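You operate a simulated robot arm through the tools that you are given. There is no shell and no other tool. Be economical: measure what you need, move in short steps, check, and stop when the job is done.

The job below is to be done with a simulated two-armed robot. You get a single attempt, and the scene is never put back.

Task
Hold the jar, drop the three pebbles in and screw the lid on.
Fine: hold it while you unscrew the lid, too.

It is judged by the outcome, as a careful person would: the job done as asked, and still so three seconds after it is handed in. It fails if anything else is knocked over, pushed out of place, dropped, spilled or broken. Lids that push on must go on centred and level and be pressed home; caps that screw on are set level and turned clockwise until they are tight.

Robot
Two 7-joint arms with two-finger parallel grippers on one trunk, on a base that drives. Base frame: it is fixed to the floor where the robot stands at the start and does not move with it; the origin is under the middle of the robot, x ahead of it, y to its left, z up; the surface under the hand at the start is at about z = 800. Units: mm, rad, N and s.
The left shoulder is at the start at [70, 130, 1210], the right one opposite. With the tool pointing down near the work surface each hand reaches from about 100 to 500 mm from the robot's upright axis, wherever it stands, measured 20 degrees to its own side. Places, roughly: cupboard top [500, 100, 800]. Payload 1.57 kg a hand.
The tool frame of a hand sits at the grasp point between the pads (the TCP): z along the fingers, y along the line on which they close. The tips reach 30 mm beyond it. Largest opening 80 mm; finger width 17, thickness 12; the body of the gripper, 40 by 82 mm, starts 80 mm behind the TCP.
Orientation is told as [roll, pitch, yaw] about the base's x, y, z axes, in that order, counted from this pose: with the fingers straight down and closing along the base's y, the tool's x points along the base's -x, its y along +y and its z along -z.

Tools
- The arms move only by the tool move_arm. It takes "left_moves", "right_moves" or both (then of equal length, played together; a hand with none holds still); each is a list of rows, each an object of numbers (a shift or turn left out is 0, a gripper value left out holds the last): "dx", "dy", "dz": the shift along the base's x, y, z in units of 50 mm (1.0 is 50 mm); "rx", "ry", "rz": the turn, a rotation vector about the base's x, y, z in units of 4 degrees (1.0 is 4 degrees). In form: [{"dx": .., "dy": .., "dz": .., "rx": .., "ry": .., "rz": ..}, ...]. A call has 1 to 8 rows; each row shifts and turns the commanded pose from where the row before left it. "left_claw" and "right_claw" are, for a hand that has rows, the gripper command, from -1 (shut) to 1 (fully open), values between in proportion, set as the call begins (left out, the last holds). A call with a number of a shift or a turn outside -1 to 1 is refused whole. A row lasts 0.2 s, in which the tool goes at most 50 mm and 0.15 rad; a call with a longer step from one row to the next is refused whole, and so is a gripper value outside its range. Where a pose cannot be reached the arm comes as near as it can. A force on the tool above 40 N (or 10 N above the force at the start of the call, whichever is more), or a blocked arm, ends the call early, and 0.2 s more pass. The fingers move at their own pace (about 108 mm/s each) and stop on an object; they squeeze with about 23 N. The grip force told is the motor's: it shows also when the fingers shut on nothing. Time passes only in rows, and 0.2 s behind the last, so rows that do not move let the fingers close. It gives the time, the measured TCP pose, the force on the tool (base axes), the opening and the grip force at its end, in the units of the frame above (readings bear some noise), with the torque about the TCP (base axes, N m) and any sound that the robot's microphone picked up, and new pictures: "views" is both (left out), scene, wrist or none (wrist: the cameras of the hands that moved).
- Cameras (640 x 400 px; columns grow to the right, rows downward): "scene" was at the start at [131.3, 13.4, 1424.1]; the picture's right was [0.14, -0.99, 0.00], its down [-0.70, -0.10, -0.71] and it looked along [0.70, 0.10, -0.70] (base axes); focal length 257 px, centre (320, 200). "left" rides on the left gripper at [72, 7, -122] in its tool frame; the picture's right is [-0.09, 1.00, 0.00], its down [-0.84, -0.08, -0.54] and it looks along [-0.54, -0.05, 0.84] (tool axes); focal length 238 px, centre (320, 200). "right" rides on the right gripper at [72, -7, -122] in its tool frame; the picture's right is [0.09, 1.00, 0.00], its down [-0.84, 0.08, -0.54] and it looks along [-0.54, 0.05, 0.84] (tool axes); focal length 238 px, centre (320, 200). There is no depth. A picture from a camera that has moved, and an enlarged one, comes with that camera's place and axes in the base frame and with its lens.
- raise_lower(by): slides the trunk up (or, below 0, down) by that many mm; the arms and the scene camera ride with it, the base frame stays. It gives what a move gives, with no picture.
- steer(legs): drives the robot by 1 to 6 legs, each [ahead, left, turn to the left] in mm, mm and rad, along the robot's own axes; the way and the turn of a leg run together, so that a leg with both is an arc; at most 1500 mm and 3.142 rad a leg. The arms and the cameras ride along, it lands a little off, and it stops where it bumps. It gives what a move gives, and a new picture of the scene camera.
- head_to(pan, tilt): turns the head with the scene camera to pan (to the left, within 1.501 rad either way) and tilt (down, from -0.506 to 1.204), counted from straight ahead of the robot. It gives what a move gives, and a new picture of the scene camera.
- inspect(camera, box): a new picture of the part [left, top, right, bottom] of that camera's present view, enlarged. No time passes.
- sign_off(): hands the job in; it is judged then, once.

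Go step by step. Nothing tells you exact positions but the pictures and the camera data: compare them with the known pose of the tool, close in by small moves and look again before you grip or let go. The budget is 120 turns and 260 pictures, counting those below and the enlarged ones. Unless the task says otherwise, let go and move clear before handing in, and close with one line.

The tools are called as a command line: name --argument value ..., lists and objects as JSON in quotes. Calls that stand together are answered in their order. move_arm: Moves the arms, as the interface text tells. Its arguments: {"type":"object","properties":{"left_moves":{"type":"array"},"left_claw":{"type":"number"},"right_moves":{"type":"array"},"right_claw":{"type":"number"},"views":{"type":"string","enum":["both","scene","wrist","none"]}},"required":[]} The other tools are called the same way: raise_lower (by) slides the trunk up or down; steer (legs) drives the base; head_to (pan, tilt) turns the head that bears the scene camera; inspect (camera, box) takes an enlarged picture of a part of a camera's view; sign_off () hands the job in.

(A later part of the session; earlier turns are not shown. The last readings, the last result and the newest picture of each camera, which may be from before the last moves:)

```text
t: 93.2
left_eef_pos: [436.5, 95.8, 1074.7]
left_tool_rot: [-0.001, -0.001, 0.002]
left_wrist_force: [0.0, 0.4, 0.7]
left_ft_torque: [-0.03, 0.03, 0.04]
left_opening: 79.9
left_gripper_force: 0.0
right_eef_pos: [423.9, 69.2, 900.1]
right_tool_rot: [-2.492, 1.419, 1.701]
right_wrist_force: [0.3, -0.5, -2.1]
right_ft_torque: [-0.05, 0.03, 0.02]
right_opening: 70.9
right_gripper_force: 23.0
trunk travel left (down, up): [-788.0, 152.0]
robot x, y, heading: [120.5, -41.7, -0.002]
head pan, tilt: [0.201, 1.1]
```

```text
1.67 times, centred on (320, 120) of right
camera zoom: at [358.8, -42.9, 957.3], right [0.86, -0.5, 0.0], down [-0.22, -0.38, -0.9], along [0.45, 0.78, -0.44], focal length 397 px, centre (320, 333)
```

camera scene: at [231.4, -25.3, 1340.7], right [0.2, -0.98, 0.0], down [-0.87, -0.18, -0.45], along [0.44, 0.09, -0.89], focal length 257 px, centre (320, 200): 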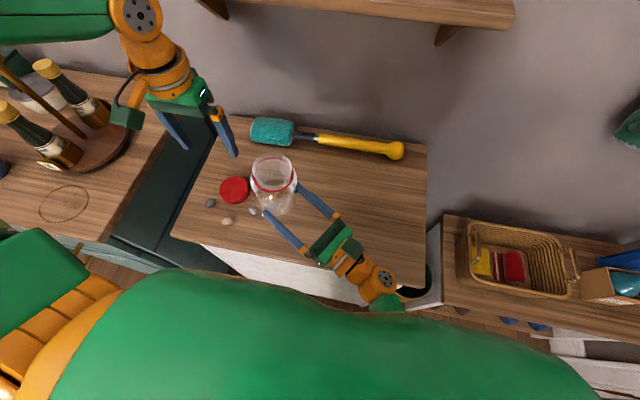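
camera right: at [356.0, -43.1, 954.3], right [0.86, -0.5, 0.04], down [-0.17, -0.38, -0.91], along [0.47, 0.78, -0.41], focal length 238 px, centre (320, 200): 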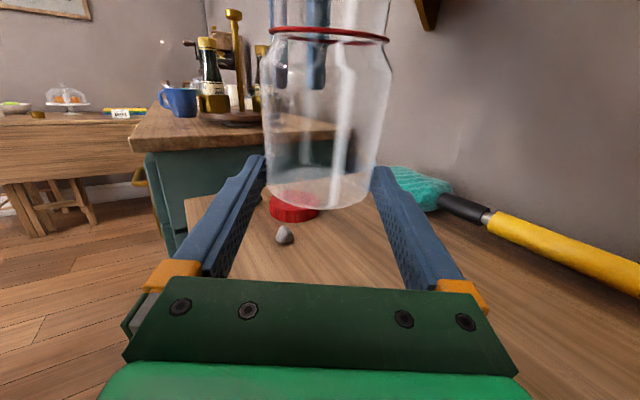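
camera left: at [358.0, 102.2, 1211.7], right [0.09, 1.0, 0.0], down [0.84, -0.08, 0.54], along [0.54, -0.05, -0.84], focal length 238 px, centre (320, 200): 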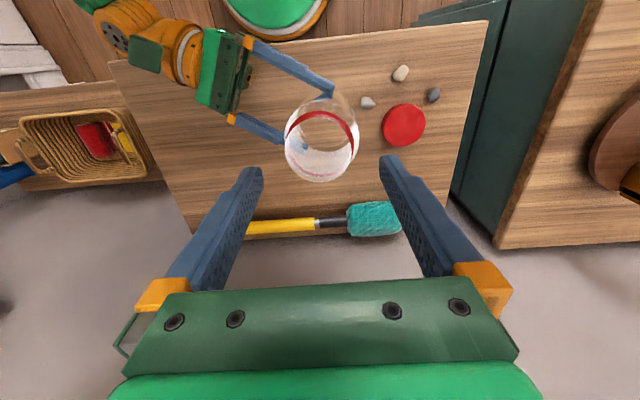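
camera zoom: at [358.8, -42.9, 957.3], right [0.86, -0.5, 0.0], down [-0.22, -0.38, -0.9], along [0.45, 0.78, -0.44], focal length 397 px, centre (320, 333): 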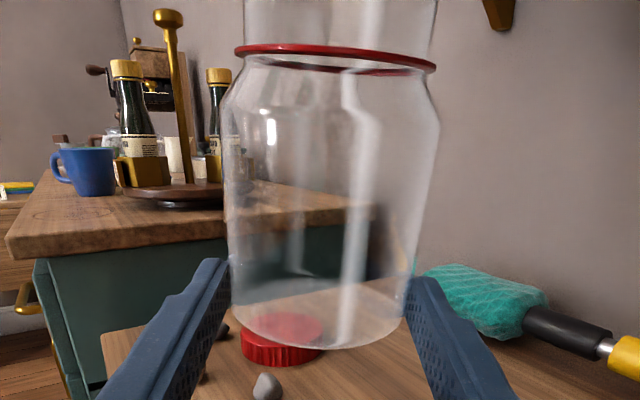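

move_arm --left_moves '[{"dy": -0.04, "dz": -0.3}, {"dz": -0.3}, {"dz": -0.26}, {}]' --views "none"

inspect --camera "left" --box '[200, 60, 440, 260]'

inspect --camera "right" --box '[160, 0, 480, 240]'

```text
t: 94.2
left_eef_pos: [436.1, 94.4, 1030.4]
left_tool_rot: [0.0, -0.001, 0.003]
left_wrist_force: [0.4, 0.0, -0.1]
left_ft_torque: [-0.06, 0.03, -0.01]
left_opening: 79.8
left_gripper_force: 0.1
right_eef_pos: [423.4, 69.1, 900.7]
right_tool_rot: [-2.494, 1.418, 1.701]
right_wrist_force: [-1.2, -0.5, -1.6]
right_ft_torque: [-0.07, 0.02, 0.01]
right_opening: 70.5
right_gripper_force: 22.7
trunk travel left (down, up): [-788.0, 152.0]
robot x, y, heading: [120.2, -38.4, -0.003]
head pan, tilt: [0.201, 1.1]
```

```text
2.00 times, centred on (320, 160) of left
camera zoom: at [363.7, 99.8, 1154.7], right [0.09, 1.0, 0.0], down [0.84, -0.08, 0.54], along [0.54, -0.05, -0.84], focal length 477 px, centre (320, 280)
```

zoom: 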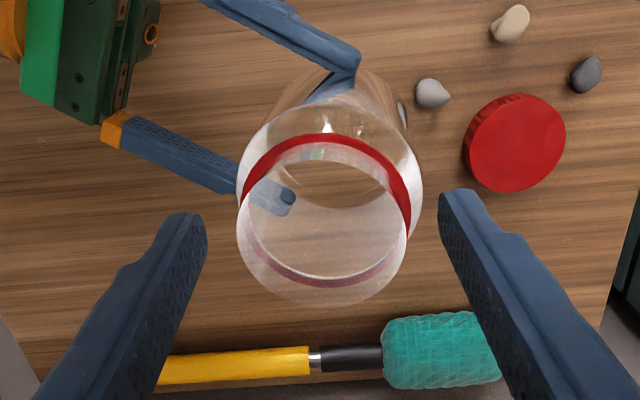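

```text
1.67 times, centred on (320, 120) of right
camera zoom: at [358.9, -42.9, 957.3], right [0.86, -0.5, 0.0], down [-0.22, -0.38, -0.9], along [0.45, 0.78, -0.44], focal length 397 px, centre (320, 333)
```

zoom: 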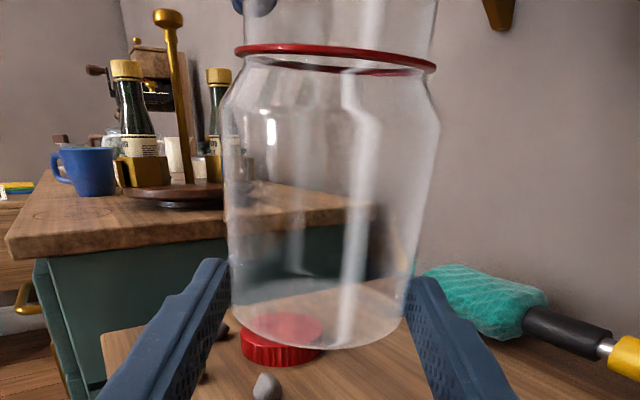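

The left fingers straddle the neck just above the ring. I'll lower 5 mm and grip the neck.

move_arm --left_moves '[{"dz": -0.1, "dy": 0.02}, {}]' --views "none"

move_arm --left_moves '[{}, {}, {}]' --left_claw -1 --views "none"

inspect --camera "right" --box '[160, 0, 480, 240]'

inspect --camera "scene" --box '[200, 110, 360, 270]'

```text
t: 94.8
left_eef_pos: [436.0, 95.4, 1027.6]
left_tool_rot: [0.0, 0.0, 0.002]
left_wrist_force: [1.4, -0.2, 0.3]
left_ft_torque: [-0.04, 0.03, -0.02]
left_opening: 79.8
left_gripper_force: 0.1
right_eef_pos: [424.5, 69.0, 900.5]
right_tool_rot: [-2.494, 1.419, 1.698]
right_wrist_force: [-0.3, 0.4, -2.5]
right_ft_torque: [-0.06, 0.02, 0.01]
right_opening: 70.6
right_gripper_force: 23.3
trunk travel left (down, up): [-788.0, 152.0]
robot x, y, heading: [116.9, -40.0, -0.001]
head pan, tilt: [0.201, 1.1]
```

```text
t: 95.6
left_eef_pos: [437.6, 93.9, 1027.4]
left_tool_rot: [-0.003, -0.002, 0.001]
left_wrist_force: [-0.8, -9.9, 0.6]
left_ft_torque: [-0.51, 0.22, 0.09]
left_opening: 59.6
left_gripper_force: 22.7
right_eef_pos: [424.0, 69.3, 900.5]
right_tool_rot: [-2.493, 1.418, 1.7]
right_wrist_force: [0.6, 9.6, -3.5]
right_ft_torque: [-0.79, -0.12, 0.01]
right_opening: 70.7
right_gripper_force: 23.1
trunk travel left (down, up): [-788.0, 152.0]
robot x, y, heading: [120.9, -38.8, 0.004]
head pan, tilt: [0.201, 1.1]
```

```text
1.67 times, centred on (320, 120) of right
camera zoom: at [358.9, -42.7, 957.2], right [0.87, -0.5, 0.0], down [-0.22, -0.38, -0.9], along [0.45, 0.78, -0.44], focal length 397 px, centre (320, 333)
```

zoom: 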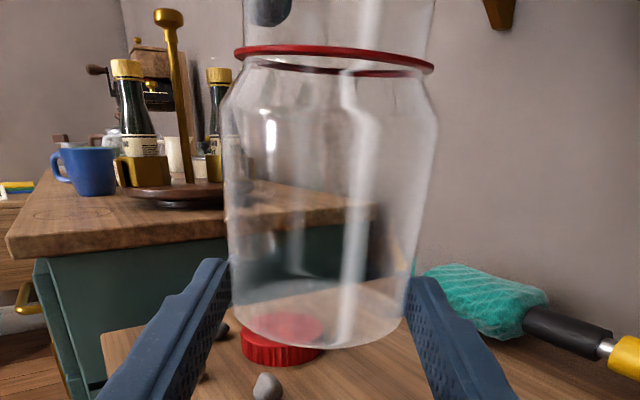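

```text
2.50 times, centred on (280, 190) of scene
camera zoom: at [231.3, -25.5, 1340.7], right [0.2, -0.98, 0.0], down [-0.87, -0.18, -0.45], along [0.44, 0.09, -0.89], focal length 642 px, centre (420, 225)
```

zoom: 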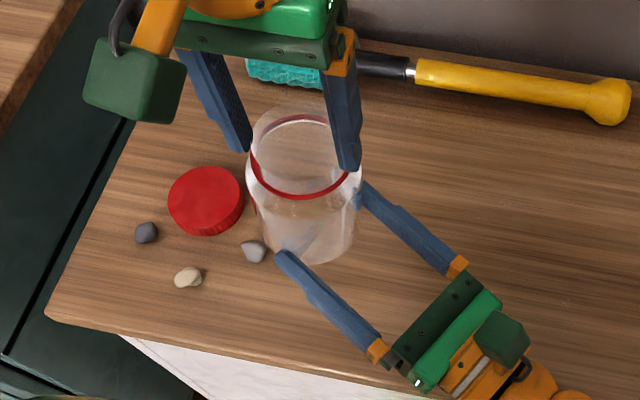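

The left hand holds the neck (59.6). Now I open the right hand and back it out.

move_arm --right_moves '[{}, {}, {}]' --right_claw 1 --views "none"

move_arm --right_moves '[{"dx": -0.2, "dy": -0.34}, {"dx": -0.3, "dy": -0.51}, {"dx": -0.3, "dy": -0.51}, {"dx": -0.3, "dy": -0.51}, {"dx": -0.2, "dy": -0.34}]' --views "both"

inspect --camera "left" --box '[200, 60, 440, 260]'

```text
t: 96.4
left_eef_pos: [437.0, 95.7, 1027.3]
left_tool_rot: [-0.001, 0.001, 0.002]
left_wrist_force: [0.9, 0.1, -0.9]
left_ft_torque: [-0.02, 0.05, 0.0]
left_opening: 59.0
left_gripper_force: 22.7
right_eef_pos: [425.3, 69.2, 901.2]
right_tool_rot: [-2.492, 1.419, 1.699]
right_wrist_force: [0.4, -0.3, 0.1]
right_ft_torque: [0.03, -0.02, 0.02]
right_opening: 80.0
right_gripper_force: 0.0
trunk travel left (down, up): [-788.0, 152.0]
robot x, y, heading: [116.8, -40.4, -0.001]
head pan, tilt: [0.201, 1.1]
```

```text
t: 97.6
left_eef_pos: [436.1, 95.7, 1026.9]
left_tool_rot: [0.0, 0.001, 0.002]
left_wrist_force: [-0.2, -0.1, -0.5]
left_ft_torque: [0.01, 0.01, -0.02]
left_opening: 59.1
left_gripper_force: 23.0
right_eef_pos: [358.9, -43.3, 900.0]
right_tool_rot: [-2.498, 1.418, 1.696]
right_wrist_force: [0.3, -0.6, 0.0]
right_ft_torque: [0.02, -0.01, 0.02]
right_opening: 79.8
right_gripper_force: 0.2
trunk travel left (down, up): [-788.0, 152.0]
robot x, y, heading: [119.7, -39.4, 0.002]
head pan, tilt: [0.201, 1.1]
camera scene: at [231.0, -26.0, 1340.7], right [0.2, -0.98, 0.0], down [-0.87, -0.18, -0.45], along [0.44, 0.09, -0.89], focal length 257 px, centre (320, 200)
camera right: at [293.2, -155.5, 957.7], right [0.86, -0.5, 0.0], down [-0.22, -0.38, -0.9], along [0.45, 0.78, -0.44], focal length 238 px, centre (320, 200)
```

scene: 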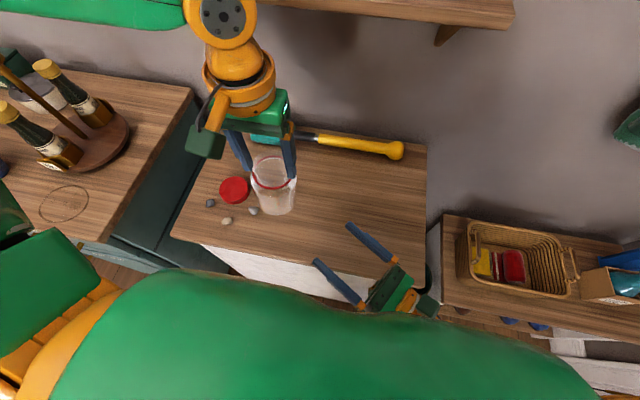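
right: 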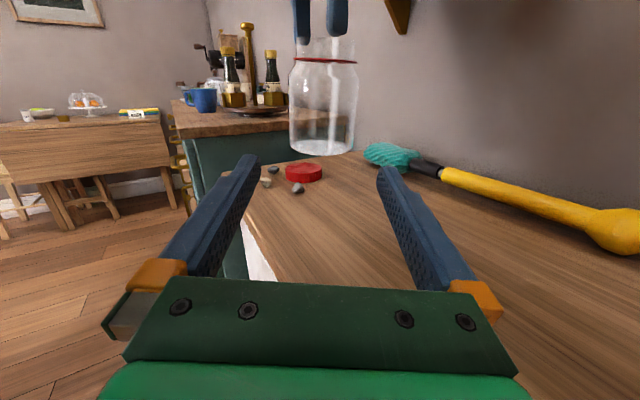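

```text
2.00 times, centred on (320, 160) of left
camera zoom: at [363.9, 100.2, 1149.8], right [0.09, 1.0, 0.0], down [0.84, -0.08, 0.54], along [0.54, -0.05, -0.84], focal length 477 px, centre (320, 280)
```

zoom: 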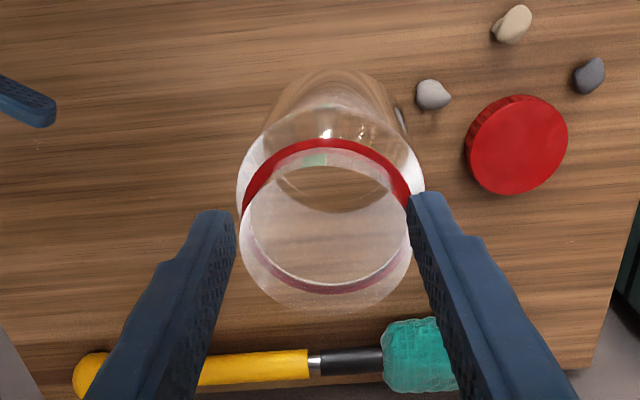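

The jar hangs clean from the left hand. I'll lower it to the table near [432, 92].

move_arm --left_moves '[{"dx": -0.08, "dy": -0.06, "dz": -0.3}, {"dz": -0.4}, {"dz": -0.4}, {"dz": -0.4}, {"dz": -0.24}, {}]' --views "none"

inspect --camera "right" --box '[220, 0, 420, 200]'

```text
t: 99.0
left_eef_pos: [430.8, 90.7, 941.8]
left_tool_rot: [0.0, -0.003, 0.0]
left_wrist_force: [1.5, 3.7, 11.2]
left_ft_torque: [0.14, -0.44, 0.1]
left_opening: 58.9
left_gripper_force: 22.7
right_eef_pos: [358.2, -42.5, 901.7]
right_tool_rot: [-2.504, 1.42, 1.691]
right_wrist_force: [-0.1, -0.3, -0.2]
right_ft_torque: [0.01, -0.02, 0.0]
right_opening: 79.9
right_gripper_force: 0.0
trunk travel left (down, up): [-788.0, 152.0]
robot x, y, heading: [117.6, -36.9, -0.005]
head pan, tilt: [0.201, 1.1]
```

```text
2.00 times, centred on (320, 100) of right
camera zoom: at [292.2, -154.5, 958.1], right [0.87, -0.5, 0.0], down [-0.22, -0.38, -0.9], along [0.45, 0.78, -0.44], focal length 477 px, centre (320, 400)
```

zoom: 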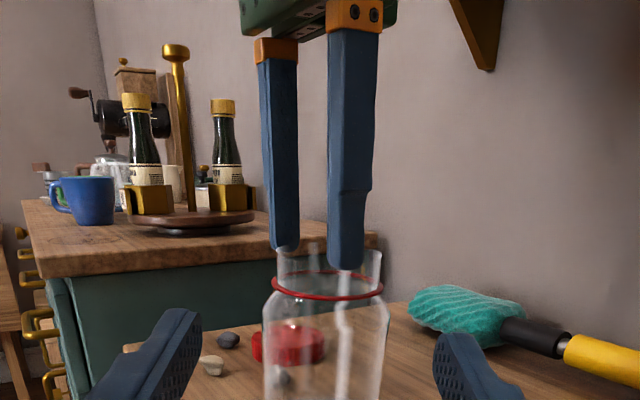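

It has touched down. I'll press lightly so it seats, then release and check that it stands.

move_arm --left_moves '[{"dz": -0.03}, {}]' --views "none"

move_arm --left_moves '[{}, {}, {}]' --left_claw 1 --views "none"

inspect --camera "left" --box '[200, 60, 440, 260]'

inspect --camera "scene" --box '[200, 110, 360, 270]'

```text
t: 99.6
left_eef_pos: [428.4, 92.4, 938.5]
left_tool_rot: [-0.003, 0.0, 0.001]
left_wrist_force: [-1.2, 5.5, 12.5]
left_ft_torque: [0.18, -0.1, 0.05]
left_opening: 58.7
left_gripper_force: 23.2
right_eef_pos: [356.7, -42.3, 900.2]
right_tool_rot: [-2.511, 1.419, 1.68]
right_wrist_force: [0.0, -0.2, -0.2]
right_ft_torque: [-0.02, -0.02, 0.01]
right_opening: 79.9
right_gripper_force: 0.1
trunk travel left (down, up): [-788.0, 152.0]
robot x, y, heading: [119.5, -39.6, 0.003]
head pan, tilt: [0.201, 1.1]
```

```text
t: 100.4
left_eef_pos: [431.0, 89.8, 939.4]
left_tool_rot: [0.001, -0.001, 0.002]
left_wrist_force: [-0.4, 0.9, 0.0]
left_ft_torque: [-0.05, -0.01, 0.01]
left_opening: 79.9
left_gripper_force: 0.1
right_eef_pos: [359.5, -43.7, 900.8]
right_tool_rot: [-2.495, 1.419, 1.699]
right_wrist_force: [0.0, 0.3, 0.6]
right_ft_torque: [0.0, -0.01, -0.03]
right_opening: 80.2
right_gripper_force: 0.0
trunk travel left (down, up): [-788.0, 152.0]
robot x, y, heading: [118.6, -40.7, -0.004]
head pan, tilt: [0.201, 1.1]
```

```text
2.00 times, centred on (320, 160) of left
camera zoom: at [359.6, 96.7, 1061.2], right [0.09, 1.0, 0.0], down [0.84, -0.08, 0.54], along [0.54, -0.05, -0.84], focal length 477 px, centre (320, 280)
```

zoom: 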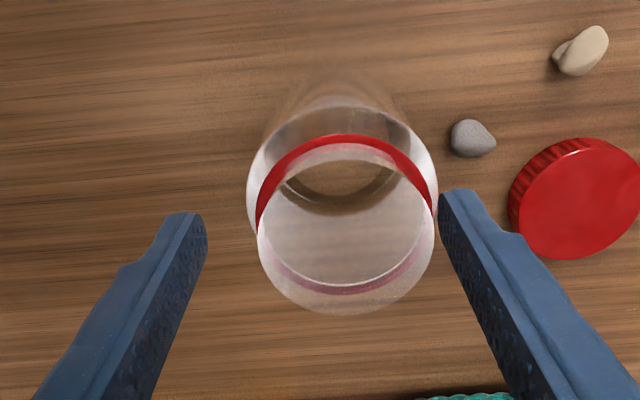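

```text
2.50 times, centred on (280, 190) of scene
camera zoom: at [231.3, -25.8, 1340.7], right [0.2, -0.98, 0.0], down [-0.87, -0.18, -0.45], along [0.44, 0.09, -0.89], focal length 642 px, centre (420, 225)
```

zoom: 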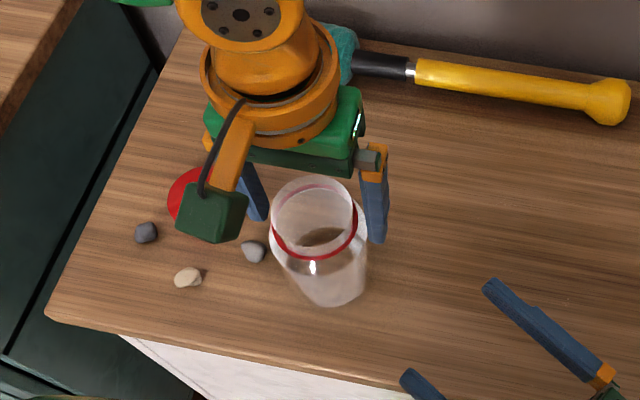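

The jar stands upright. I'll raise the left hand clear and restore the right hand's earlier pose in front of the jar.

move_arm --left_moves '[{"dz": 0.3}, {"dz": 0.5}, {"dz": 0.6}, {"dz": 0.6}, {}, {}]' --right_moves '[{"rx": -0.8, "ry": 0.47, "rz": -0.07}, {"rx": -0.8, "ry": 0.47, "rz": -0.07}, {"rx": -0.8, "ry": 0.47, "rz": -0.07}, {"rx": -0.8, "ry": 0.47, "rz": -0.07}, {"rx": -0.8, "ry": 0.47, "rz": -0.07}, {"rx": -0.8, "ry": 0.47, "rz": -0.07}]' --views "none"

move_arm --right_moves '[{"dx": 0.2, "dy": 0.3, "dz": -0.2}, {"dx": 0.1, "dy": 0.3, "dz": -0.3}, {"dx": 0.1, "dy": 0.4, "dz": -0.3}, {"dz": -0.36}, {}]' --views "none"

inspect --camera "right" --box '[220, 50, 420, 250]'

inspect --camera "scene" --box '[200, 110, 360, 270]'

```text
t: 101.8
left_eef_pos: [430.1, 90.6, 1039.9]
left_tool_rot: [-0.001, -0.001, 0.0]
left_wrist_force: [0.0, -0.4, 0.5]
left_ft_torque: [-0.02, -0.02, -0.01]
left_opening: 80.0
left_gripper_force: 0.1
right_eef_pos: [358.8, -42.9, 900.7]
right_tool_rot: [-0.313, 1.291, -2.454]
right_wrist_force: [0.2, -0.1, -0.6]
right_ft_torque: [-0.02, 0.04, -0.02]
right_opening: 79.8
right_gripper_force: 0.0
trunk travel left (down, up): [-788.0, 152.0]
robot x, y, heading: [117.5, -38.7, -0.002]
head pan, tilt: [0.201, 1.1]
```

```text
t: 103.0
left_eef_pos: [431.0, 91.7, 1039.0]
left_tool_rot: [-0.001, 0.0, 0.001]
left_wrist_force: [0.8, -1.0, -0.1]
left_ft_torque: [0.01, 0.02, 0.0]
left_opening: 80.0
left_gripper_force: 0.1
right_eef_pos: [379.0, 7.1, 843.3]
right_tool_rot: [-0.313, 1.29, -2.451]
right_wrist_force: [-0.6, 0.0, 1.0]
right_ft_torque: [0.0, 0.03, 0.0]
right_opening: 80.0
right_gripper_force: 0.0
trunk travel left (down, up): [-788.0, 152.0]
robot x, y, heading: [117.8, -39.8, -0.001]
head pan, tilt: [0.201, 1.1]
```

```text
2.00 times, centred on (320, 150) of right
camera zoom: at [326.4, -76.1, 944.6], right [0.85, -0.53, 0.0], down [-0.39, -0.63, -0.67], along [0.35, 0.57, -0.74], focal length 477 px, centre (320, 300)
```

zoom: 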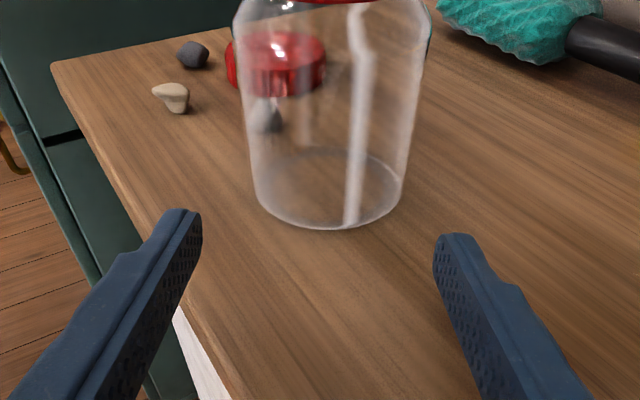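

```text
2.50 times, centred on (280, 190) of scene
camera zoom: at [230.9, -25.7, 1340.8], right [0.2, -0.98, 0.0], down [-0.87, -0.18, -0.45], along [0.44, 0.09, -0.89], focal length 642 px, centre (420, 225)
```

zoom: 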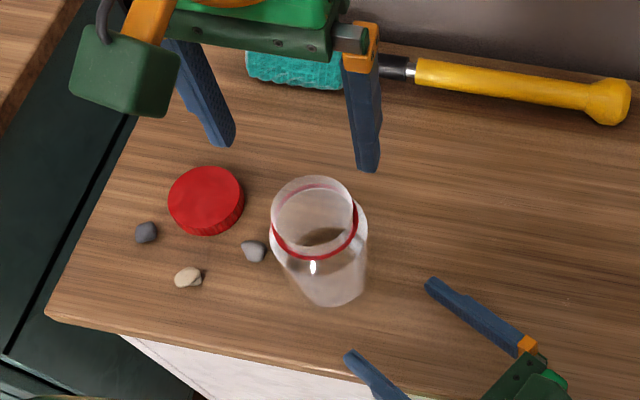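

The jar is at about [438.5, 100.5]. I'll correct a small roll of the right hand, shift 2 mm sideways, and come in.

move_arm --right_moves '[{"rx": -0.33, "ry": -0.53, "rz": 0.17, "dx": 0.034, "dy": -0.02}, {"rx": -0.33, "ry": -0.53, "rz": 0.17}, {"dx": 0.2, "dy": 0.325}, {"dx": 0.2, "dy": 0.325}, {"dx": 0.15, "dy": 0.245}, {}]' --views "none"

inspect --camera "right" --box '[220, 80, 420, 280]'

```text
t: 104.4
left_eef_pos: [431.0, 90.3, 1038.8]
left_tool_rot: [-0.001, 0.002, 0.002]
left_wrist_force: [-1.0, -0.5, 0.1]
left_ft_torque: [0.01, -0.02, 0.02]
left_opening: 80.1
left_gripper_force: 0.1
right_eef_pos: [408.1, 50.3, 842.3]
right_tool_rot: [0.006, 1.305, -2.121]
right_wrist_force: [-0.2, 0.1, -0.1]
right_ft_torque: [0.0, 0.0, 0.02]
right_opening: 79.9
right_gripper_force: 0.1
trunk travel left (down, up): [-788.0, 152.0]
robot x, y, heading: [118.9, -42.9, 0.003]
head pan, tilt: [0.201, 1.1]
```

```text
2.00 times, centred on (320, 180) of right
camera zoom: at [350.3, -29.2, 944.1], right [0.86, -0.5, 0.09], down [-0.33, -0.67, -0.66], along [0.4, 0.54, -0.74], focal length 477 px, centre (320, 240)
```

zoom: 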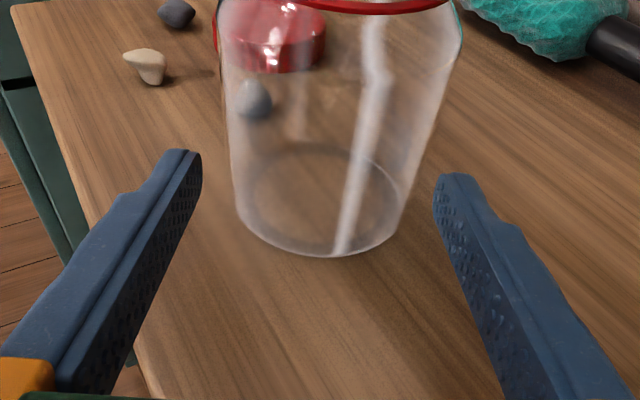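

move_arm --right_moves '[{"dx": 0.056, "dy": -0.035}, {"dx": 0.1, "dy": 0.163}, {"dx": 0.1, "dy": 0.163}, {"dx": 0.1, "dy": 0.163}, {}]' --views "none"

inspect --camera "right" --box '[220, 80, 420, 280]'

```text
t: 105.6
left_eef_pos: [431.2, 90.8, 1038.4]
left_tool_rot: [0.0, 0.0, 0.0]
left_wrist_force: [-0.1, 0.6, -0.7]
left_ft_torque: [-0.03, -0.01, -0.01]
left_opening: 80.0
left_gripper_force: 0.1
right_eef_pos: [425.7, 75.1, 842.3]
right_tool_rot: [0.003, 1.303, -2.121]
right_wrist_force: [0.1, 0.8, -0.5]
right_ft_torque: [0.02, -0.02, 0.01]
right_opening: 80.0
right_gripper_force: 0.1
trunk travel left (down, up): [-788.0, 152.0]
robot x, y, heading: [118.3, -38.4, 0.001]
head pan, tilt: [0.201, 1.1]
```

```text
2.00 times, centred on (320, 180) of right
camera zoom: at [368.0, -5.7, 944.0], right [0.86, -0.5, 0.09], down [-0.33, -0.67, -0.66], along [0.4, 0.54, -0.74], focal length 477 px, centre (320, 240)
```

zoom: 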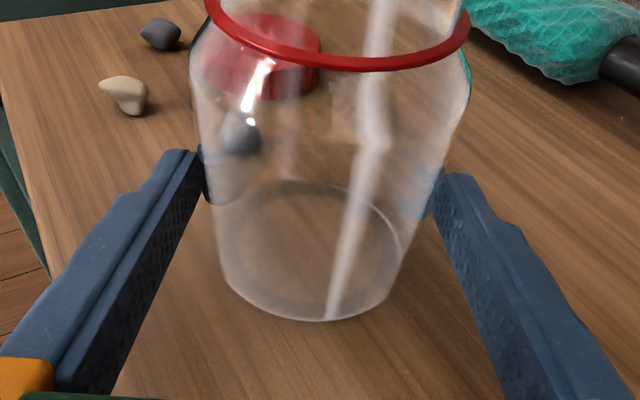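

Centred. I'll advance the rest and grip.

move_arm --right_moves '[{"dx": 0.1, "dy": 0.163}, {"dx": 0.1, "dy": 0.163}, {"dx": 0.1, "dy": 0.163}, {}]' --views "none"

move_arm --right_moves '[{}, {}, {}]' --right_claw -1 --views "none"

inspect --camera "right" --box '[170, 0, 490, 280]'

inspect --camera "left" --box '[200, 0, 520, 200]'

```text
t: 106.6
left_eef_pos: [430.5, 89.6, 1039.0]
left_tool_rot: [0.002, 0.0, 0.002]
left_wrist_force: [0.0, 0.1, -0.2]
left_ft_torque: [0.0, 0.01, 0.02]
left_opening: 80.1
left_gripper_force: 0.1
right_eef_pos: [442.4, 99.4, 843.8]
right_tool_rot: [0.007, 1.304, -2.118]
right_wrist_force: [0.3, 0.5, -0.2]
right_ft_torque: [0.01, 0.02, -0.01]
right_opening: 79.7
right_gripper_force: 0.0
trunk travel left (down, up): [-788.0, 152.0]
robot x, y, heading: [121.2, -41.3, 0.003]
head pan, tilt: [0.201, 1.1]
```

```text
t: 107.4
left_eef_pos: [431.3, 91.2, 1038.7]
left_tool_rot: [0.001, 0.0, 0.002]
left_wrist_force: [-0.1, -1.0, -0.7]
left_ft_torque: [0.0, 0.0, 0.04]
left_opening: 80.2
left_gripper_force: 0.0
right_eef_pos: [440.8, 98.7, 842.8]
right_tool_rot: [0.007, 1.304, -2.117]
right_wrist_force: [0.1, -1.0, 0.8]
right_ft_torque: [-0.01, -0.1, -0.02]
right_opening: 72.3
right_gripper_force: 22.7
trunk travel left (down, up): [-788.0, 152.0]
robot x, y, heading: [120.7, -43.4, -0.003]
head pan, tilt: [0.201, 1.1]
```

```text
1.43 times, centred on (330, 140) of right
camera zoom: at [382.9, 19.3, 944.9], right [0.86, -0.5, 0.09], down [-0.33, -0.67, -0.66], along [0.4, 0.54, -0.74], focal length 340 px, centre (306, 286)
```

zoom: 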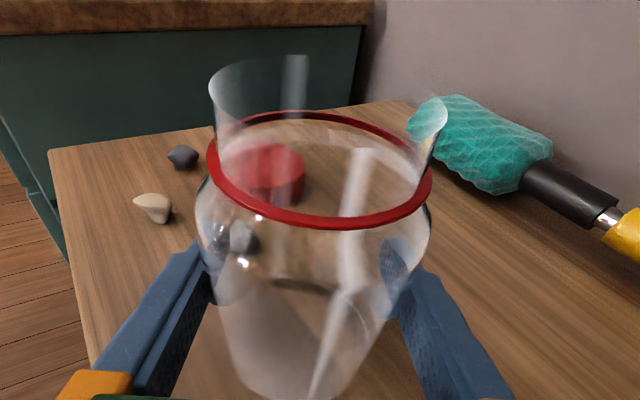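

```text
2.00 times, centred on (360, 100) of left
camera zoom: at [358.7, 96.6, 1161.7], right [0.09, 1.0, 0.0], down [0.84, -0.08, 0.54], along [0.54, -0.05, -0.84], focal length 477 px, centre (240, 400)
```

zoom: 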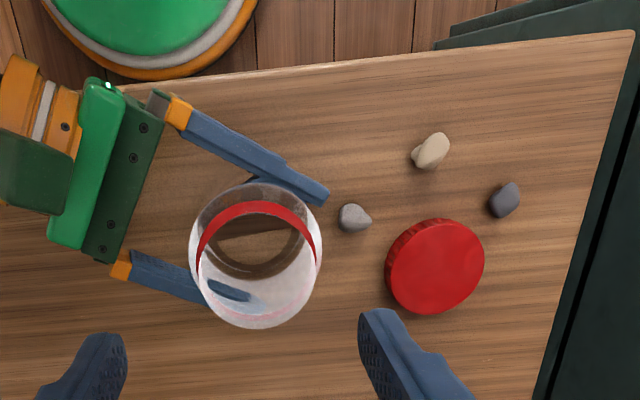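

The jar is firmly held upright at [438.5, 99.5]. Next the pebbles: first the pale one near [404, 224], so I move the left hand over it with a partly open gripper.

move_arm --left_moves '[{"dx": -0.1, "dy": 0.6}, {"dx": -0.1, "dy": 0.7}, {"dx": -0.1, "dy": 0.7}, {"dx": -0.2, "dy": 0.6, "dz": -0.5}, {"dz": -0.8}, {"dz": -0.8}, {"dz": -0.4}, {}]' --left_claw -0.1 --views "wrist"

inspect --camera "left" --box '[240, 80, 400, 220]'

```text
t: 109.2
left_eef_pos: [406.0, 220.4, 914.6]
left_tool_rot: [-0.002, -0.002, 0.002]
left_wrist_force: [0.4, -0.2, 0.4]
left_ft_torque: [0.05, 0.0, 0.01]
left_opening: 36.0
left_gripper_force: 0.1
right_eef_pos: [441.2, 99.3, 844.0]
right_tool_rot: [0.008, 1.304, -2.118]
right_wrist_force: [-0.1, 0.7, 1.2]
right_ft_torque: [0.06, -0.1, -0.03]
right_opening: 72.1
right_gripper_force: 23.1
trunk travel left (down, up): [-788.0, 152.0]
robot x, y, heading: [117.6, -40.5, 0.002]
head pan, tilt: [0.201, 1.1]
camera left: at [333.6, 226.4, 1036.4], right [0.09, 1.0, 0.0], down [0.84, -0.08, 0.54], along [0.54, -0.05, -0.84], focal length 238 px, centre (320, 200)
```

left: 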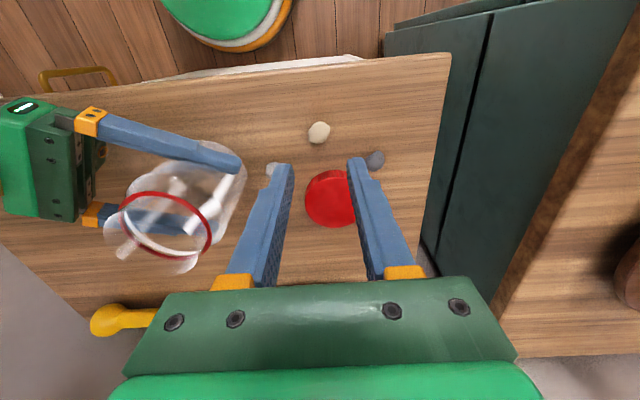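

```text
2.86 times, centred on (320, 150) of left
camera zoom: at [333.6, 226.4, 1036.4], right [0.09, 1.0, 0.0], down [0.84, -0.08, 0.54], along [0.54, -0.05, -0.84], focal length 681 px, centre (320, 343)
```

zoom: 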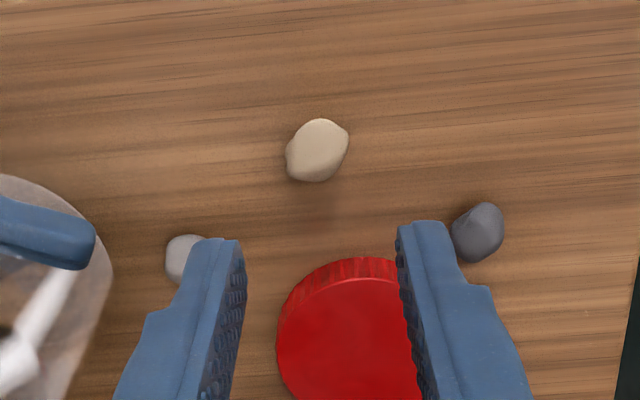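

move_arm --left_moves '[{"dx": -0.05, "dy": -0.03, "dz": -0.4}, {"dz": -0.5}, {"dz": -0.4}, {"dz": -0.2}, {"dz": -0.1}, {}]' --views "none"

inspect --camera "left" --box '[240, 80, 400, 220]'

```text
t: 110.6
left_eef_pos: [404.2, 219.8, 832.9]
left_tool_rot: [0.001, 0.001, 0.0]
left_wrist_force: [-0.4, -0.9, -0.9]
left_ft_torque: [-0.01, 0.01, -0.02]
left_opening: 36.0
left_gripper_force: 0.1
right_eef_pos: [440.3, 98.4, 843.7]
right_tool_rot: [0.008, 1.304, -2.119]
right_wrist_force: [-0.4, -0.1, -0.5]
right_ft_torque: [-0.01, -0.06, -0.02]
right_opening: 72.0
right_gripper_force: 22.8
trunk travel left (down, up): [-788.0, 152.0]
robot x, y, heading: [115.8, -41.6, 0.003]
head pan, tilt: [0.201, 1.1]
```

```text
2.86 times, centred on (320, 150) of left
camera zoom: at [331.0, 225.1, 956.2], right [0.09, 1.0, 0.0], down [0.84, -0.08, 0.54], along [0.54, -0.05, -0.84], focal length 681 px, centre (320, 343)
```

zoom: 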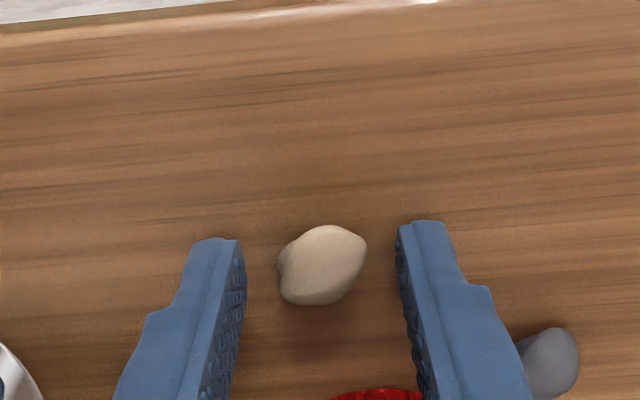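

move_arm --left_moves '[{}, {}, {}]' --left_claw -1 --views "none"

move_arm --left_moves '[{"dz": 0.3}, {"dz": 0.8}, {"dz": 0.8}, {"dz": 0.8}, {"dx": 0.2, "dy": -0.7}, {"dx": 0.2, "dy": -0.7}, {"dx": 0.2, "dy": -0.7}, {"dx": 0.1, "dy": -0.3}]' --views "wrist"

inspect --camera "left" --box '[220, 80, 420, 240]'

```text
t: 111.4
left_eef_pos: [403.6, 218.7, 833.2]
left_tool_rot: [-0.001, 0.0, 0.003]
left_wrist_force: [-0.6, 0.2, -0.5]
left_ft_torque: [-0.01, 0.0, 0.0]
left_opening: 20.4
left_gripper_force: 22.3
right_eef_pos: [441.5, 98.3, 844.3]
right_tool_rot: [0.007, 1.303, -2.119]
right_wrist_force: [-0.5, -0.2, 0.7]
right_ft_torque: [-0.02, -0.03, -0.02]
right_opening: 72.4
right_gripper_force: 23.2
trunk travel left (down, up): [-788.0, 152.0]
robot x, y, heading: [117.9, -38.7, -0.003]
head pan, tilt: [0.201, 1.1]
```

```text
t: 113.2
left_eef_pos: [437.5, 97.3, 969.2]
left_tool_rot: [0.0, 0.0, 0.002]
left_wrist_force: [0.6, 0.6, -0.2]
left_ft_torque: [-0.01, 0.0, -0.03]
left_opening: 19.9
left_gripper_force: 22.9
right_eef_pos: [441.0, 99.4, 842.9]
right_tool_rot: [0.004, 1.303, -2.12]
right_wrist_force: [0.8, -1.1, 1.3]
right_ft_torque: [-0.11, -0.07, 0.01]
right_opening: 72.2
right_gripper_force: 23.3
trunk travel left (down, up): [-788.0, 152.0]
robot x, y, heading: [122.5, -43.4, -0.004]
head pan, tilt: [0.201, 1.1]
camera left: at [366.3, 103.1, 1090.4], right [0.09, 1.0, 0.0], down [0.84, -0.08, 0.54], along [0.54, -0.05, -0.84], focal length 238 px, centre (320, 200)
```

left: 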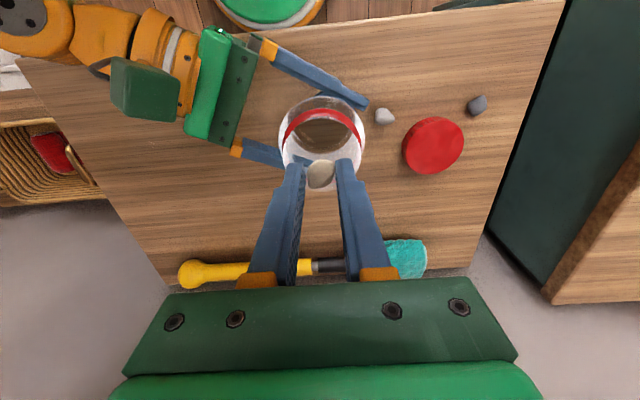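

```text
2.50 times, centred on (320, 160) of left
camera zoom: at [366.3, 103.1, 1090.4], right [0.09, 1.0, 0.0], down [0.84, -0.08, 0.54], along [0.54, -0.05, -0.84], focal length 596 px, centre (320, 300)
```

zoom: 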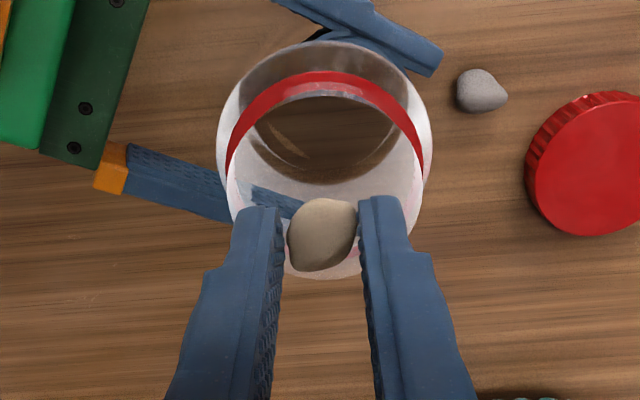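

Pebble held at 20 mm and the jar mouth is at about [440.5, 98.5]. I'll centre just above the rim and release.

move_arm --left_moves '[{"dx": 0.06, "dy": 0.03, "dz": -0.3}, {"dz": -0.2}, {}]' --views "none"

inspect --camera "left" --box '[220, 80, 420, 240]'

```text
t: 114.0
left_eef_pos: [441.5, 101.6, 944.9]
left_tool_rot: [0.0, 0.001, 0.002]
left_wrist_force: [0.8, 0.1, 1.3]
left_ft_torque: [0.02, 0.01, 0.01]
left_opening: 20.3
left_gripper_force: 23.2
right_eef_pos: [440.6, 97.9, 843.2]
right_tool_rot: [0.007, 1.305, -2.121]
right_wrist_force: [-0.6, 0.4, 0.0]
right_ft_torque: [-0.1, -0.07, -0.01]
right_opening: 72.6
right_gripper_force: 23.2
trunk travel left (down, up): [-788.0, 152.0]
robot x, y, heading: [117.9, -40.5, -0.003]
head pan, tilt: [0.201, 1.1]
```

```text
2.50 times, centred on (320, 160) of left
camera zoom: at [369.4, 106.8, 1066.7], right [0.09, 1.0, 0.0], down [0.84, -0.08, 0.54], along [0.54, -0.05, -0.84], focal length 596 px, centre (320, 300)
```

zoom: 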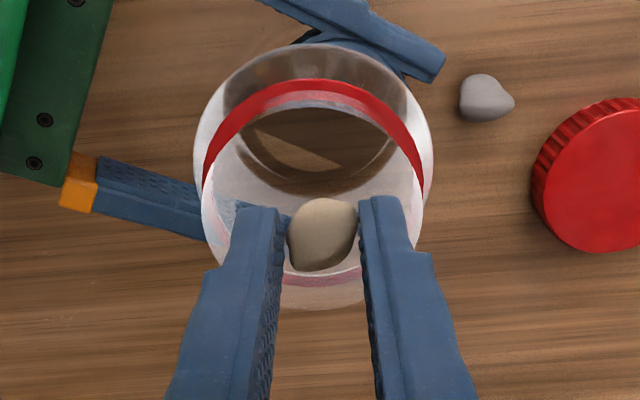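

move_arm --left_moves '[{"dy": -0.05}, {}]' --views "none"

move_arm --left_moves '[{}, {}]' --left_claw -0.2 --views "none"

inspect --camera "left" --box '[220, 80, 420, 240]'

```text
t: 114.6
left_eef_pos: [441.8, 97.9, 943.7]
left_tool_rot: [-0.002, 0.0, 0.002]
left_wrist_force: [0.3, 0.2, 0.2]
left_ft_torque: [-0.01, -0.02, 0.01]
left_opening: 20.3
left_gripper_force: 22.8
right_eef_pos: [441.5, 99.2, 844.2]
right_tool_rot: [0.009, 1.304, -2.121]
right_wrist_force: [-0.1, 0.4, 0.7]
right_ft_torque: [-0.08, -0.04, 0.0]
right_opening: 72.4
right_gripper_force: 23.3
trunk travel left (down, up): [-788.0, 152.0]
robot x, y, heading: [117.0, -43.4, 0.0]
head pan, tilt: [0.201, 1.1]
```

```text
t: 115.2
left_eef_pos: [441.3, 98.1, 945.7]
left_tool_rot: [-0.001, -0.001, 0.002]
left_wrist_force: [-0.5, 0.9, -0.2]
left_ft_torque: [0.01, 0.0, -0.01]
left_opening: 31.9
left_gripper_force: 0.1
right_eef_pos: [441.6, 99.8, 844.6]
right_tool_rot: [0.007, 1.303, -2.12]
right_wrist_force: [-0.2, -1.5, 0.5]
right_ft_torque: [-0.09, -0.03, -0.03]
right_opening: 72.2
right_gripper_force: 23.0
trunk travel left (down, up): [-788.0, 152.0]
robot x, y, heading: [115.1, -39.0, -0.002]
head pan, tilt: [0.201, 1.1]
```

```text
2.50 times, centred on (320, 160) of left
camera zoom: at [369.7, 104.3, 1067.0], right [0.09, 1.0, 0.0], down [0.84, -0.08, 0.54], along [0.54, -0.05, -0.84], focal length 596 px, centre (320, 300)
```

zoom: 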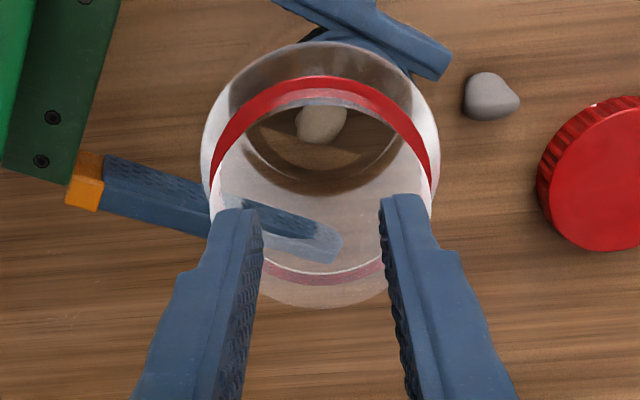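

The first pebble is in the jar. Next is the dark one near [438, 276], with the hand turned about -24° to keep clear of the lid.

move_arm --left_moves '[{"dz": 0.6}, {"dy": 0.6, "rz": -1}, {"dy": 0.75, "rz": -1}, {"dy": 0.75, "rz": -1}, {"dy": 0.75, "rz": -1}, {"dy": 0.7, "rz": -1, "dz": -0.3}, {"rz": -1, "dz": -0.6}, {"dz": -0.3}]' --left_claw -0.1 --views "none"

inspect --camera "left" --box '[240, 80, 400, 220]'

```text
t: 117.0
left_eef_pos: [441.6, 276.0, 913.8]
left_tool_rot: [0.0, -0.002, -0.417]
left_wrist_force: [-0.3, -1.0, 0.0]
left_ft_torque: [0.0, 0.02, 0.02]
left_opening: 36.3
left_gripper_force: 0.1
right_eef_pos: [441.3, 99.7, 844.9]
right_tool_rot: [0.007, 1.303, -2.119]
right_wrist_force: [-0.3, -0.2, 0.1]
right_ft_torque: [0.04, -0.06, 0.05]
right_opening: 72.0
right_gripper_force: 22.6
trunk travel left (down, up): [-788.0, 152.0]
robot x, y, heading: [120.1, -38.8, 0.004]
head pan, tilt: [0.201, 1.1]
```

```text
2.86 times, centred on (320, 150) of left
camera zoom: at [377.5, 311.0, 1036.8], right [0.49, 0.87, 0.0], down [0.73, -0.41, 0.54], along [0.47, -0.27, -0.84], focal length 681 px, centre (320, 343)
```

zoom: 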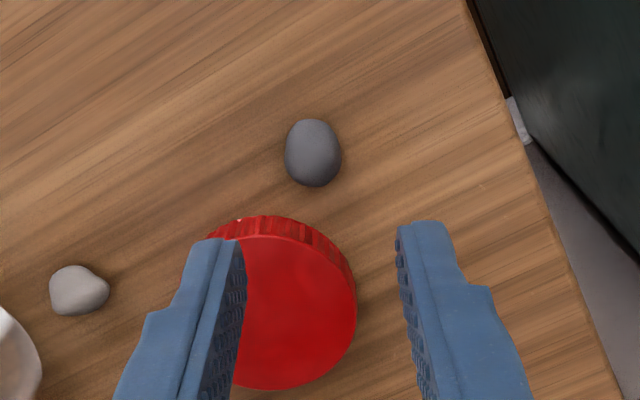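

move_arm --left_moves '[{"dx": -0.076, "dy": -0.058, "dz": -0.4}, {"dz": -0.5}, {"dz": -0.4}, {"dz": -0.22}, {"dz": -0.1}, {}]' --views "none"

inspect --camera "left" --box '[240, 80, 400, 220]'

```text
t: 118.4
left_eef_pos: [436.5, 273.5, 833.9]
left_tool_rot: [0.0, -0.001, -0.417]
left_wrist_force: [-0.3, -0.2, -0.4]
left_ft_torque: [-0.02, 0.02, -0.02]
left_opening: 36.1
left_gripper_force: 0.0
right_eef_pos: [441.5, 99.9, 842.3]
right_tool_rot: [0.008, 1.303, -2.118]
right_wrist_force: [0.0, -0.2, 0.5]
right_ft_torque: [0.01, -0.02, -0.02]
right_opening: 72.0
right_gripper_force: 22.9
trunk travel left (down, up): [-788.0, 152.0]
robot x, y, heading: [119.6, -39.2, -0.003]
head pan, tilt: [0.201, 1.1]
```

```text
2.86 times, centred on (320, 150) of left
camera zoom: at [374.0, 307.2, 955.6], right [0.49, 0.87, 0.0], down [0.73, -0.41, 0.54], along [0.47, -0.27, -0.84], focal length 681 px, centre (320, 343)
```

zoom: 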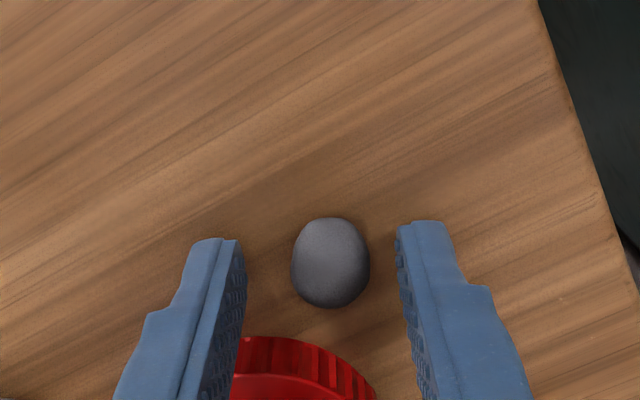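

move_arm --left_moves '[{}, {}, {}]' --left_claw -1 --views "none"

move_arm --left_moves '[{"dz": 0.4}, {"dz": 0.9}, {"dz": 0.9, "rz": 1}, {"dz": 0.5, "rz": 1, "dy": -0.4}, {"dy": -0.8, "rz": 1, "dx": 0.03}, {"dy": -0.8, "rz": 1, "dx": 0.03}, {"dy": -0.8, "rz": 1, "dx": 0.02}, {"dy": -0.7, "rz": 1}]' --views "none"

inspect --camera "left" --box '[220, 80, 420, 240]'

```text
t: 119.2
left_eef_pos: [437.9, 271.2, 832.4]
left_tool_rot: [0.0, -0.001, -0.417]
left_wrist_force: [-0.1, 0.7, 0.3]
left_ft_torque: [-0.03, -0.01, 0.0]
left_opening: 19.0
left_gripper_force: 22.7
right_eef_pos: [441.7, 99.3, 843.4]
right_tool_rot: [0.008, 1.304, -2.119]
right_wrist_force: [-0.9, 0.2, -0.2]
right_ft_torque: [-0.01, 0.0, -0.01]
right_opening: 72.4
right_gripper_force: 23.1
trunk travel left (down, up): [-788.0, 152.0]
robot x, y, heading: [117.7, -41.4, -0.001]
head pan, tilt: [0.201, 1.1]
```

```text
t: 121.0
left_eef_pos: [443.8, 93.8, 965.2]
left_tool_rot: [-0.001, -0.001, 0.001]
left_wrist_force: [0.1, 0.1, 0.3]
left_ft_torque: [-0.02, 0.02, 0.01]
left_opening: 19.0
left_gripper_force: 22.9
right_eef_pos: [442.0, 98.5, 843.1]
right_tool_rot: [0.005, 1.304, -2.123]
right_wrist_force: [0.1, -1.4, 0.6]
right_ft_torque: [-0.09, -0.01, -0.01]
right_opening: 72.5
right_gripper_force: 22.5
trunk travel left (down, up): [-788.0, 152.0]
robot x, y, heading: [116.8, -40.3, -0.002]
head pan, tilt: [0.201, 1.1]
```

```text
2.50 times, centred on (320, 160) of left
camera zoom: at [370.5, 100.9, 1089.0], right [0.09, 1.0, 0.0], down [0.84, -0.08, 0.54], along [0.54, -0.05, -0.84], focal length 596 px, centre (320, 300)
```

zoom: 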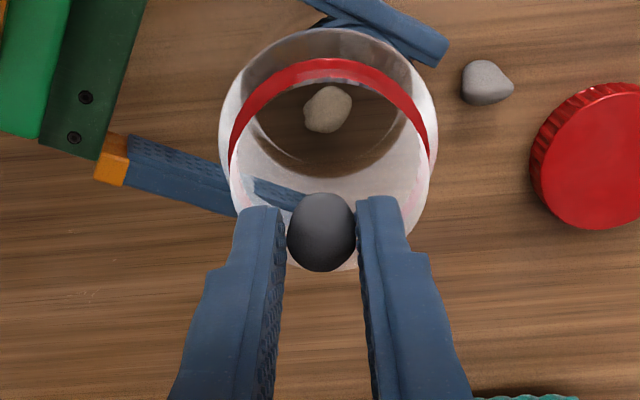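

move_arm --left_moves '[{"dx": -0.04, "dy": 0.08}, {"dz": -0.42}, {}]' --views "none"

move_arm --left_moves '[{}, {}]' --left_claw -0.2 --views "none"

inspect --camera "left" --box '[220, 80, 420, 240]'

```text
t: 121.8
left_eef_pos: [439.4, 100.0, 945.7]
left_tool_rot: [0.002, 0.0, 0.002]
left_wrist_force: [-2.1, 1.1, -0.5]
left_ft_torque: [-0.03, 0.0, -0.01]
left_opening: 18.5
left_gripper_force: 23.3
right_eef_pos: [441.2, 98.9, 843.7]
right_tool_rot: [0.009, 1.304, -2.118]
right_wrist_force: [-0.1, -0.4, 0.0]
right_ft_torque: [0.0, -0.04, -0.04]
right_opening: 72.0
right_gripper_force: 23.0
trunk travel left (down, up): [-788.0, 152.0]
robot x, y, heading: [118.7, -37.0, -0.002]
head pan, tilt: [0.201, 1.1]
```

```text
t: 122.4
left_eef_pos: [440.6, 101.2, 946.7]
left_tool_rot: [-0.001, 0.0, 0.002]
left_wrist_force: [0.5, -0.6, 0.7]
left_ft_torque: [-0.01, 0.03, -0.01]
left_opening: 32.0
left_gripper_force: 0.1
right_eef_pos: [442.1, 98.7, 843.5]
right_tool_rot: [0.006, 1.304, -2.12]
right_wrist_force: [-0.2, 0.8, -0.9]
right_ft_torque: [-0.03, -0.05, 0.06]
right_opening: 72.5
right_gripper_force: 23.0
trunk travel left (down, up): [-788.0, 152.0]
robot x, y, heading: [117.3, -43.0, 0.003]
head pan, tilt: [0.201, 1.1]
```

```text
2.50 times, centred on (320, 160) of left
camera zoom: at [367.6, 106.3, 1068.9], right [0.09, 1.0, 0.0], down [0.84, -0.08, 0.54], along [0.54, -0.05, -0.84], focal length 596 px, centre (320, 300)
```

zoom: 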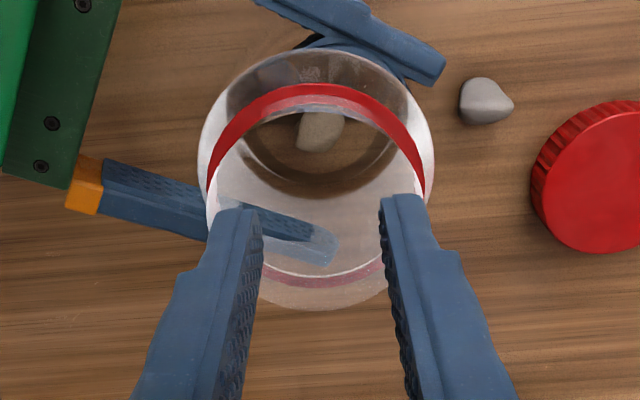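

I see the pale pebble but not the dark one yet, so I'll check through the glass.

inspect --camera "right" --box '[200, 60, 440, 290]'

inspect --camera "scene" --box '[210, 140, 330, 250]'

```text
1.74 times, centred on (320, 175) of right
camera zoom: at [382.8, 19.4, 944.8], right [0.86, -0.5, 0.09], down [-0.33, -0.67, -0.66], along [0.4, 0.54, -0.74], focal length 414 px, centre (320, 244)
```

zoom: 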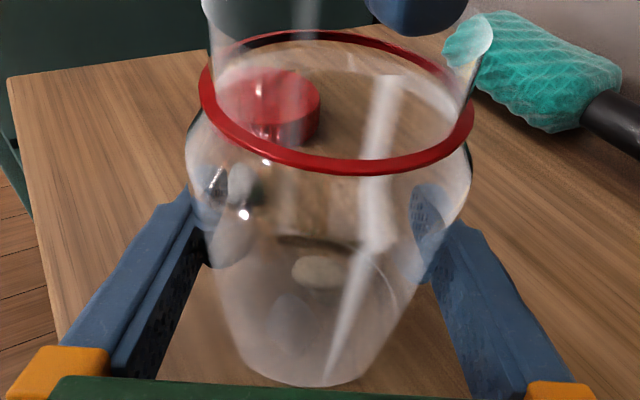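

```text
3.64 times, centred on (270, 195) of scene
camera zoom: at [231.0, -25.5, 1340.7], right [0.2, -0.98, 0.0], down [-0.87, -0.18, -0.45], along [0.44, 0.09, -0.89], focal length 934 px, centre (502, 218)
```

zoom: 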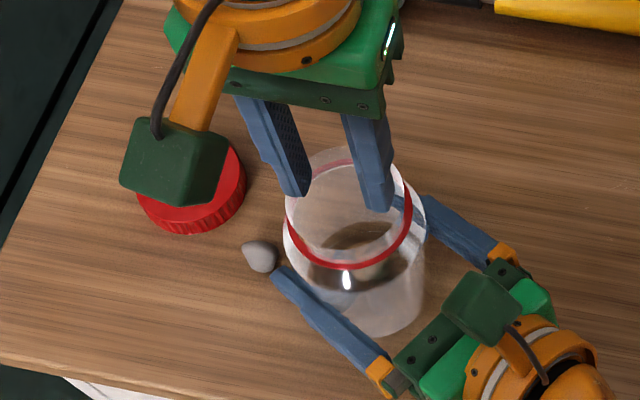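

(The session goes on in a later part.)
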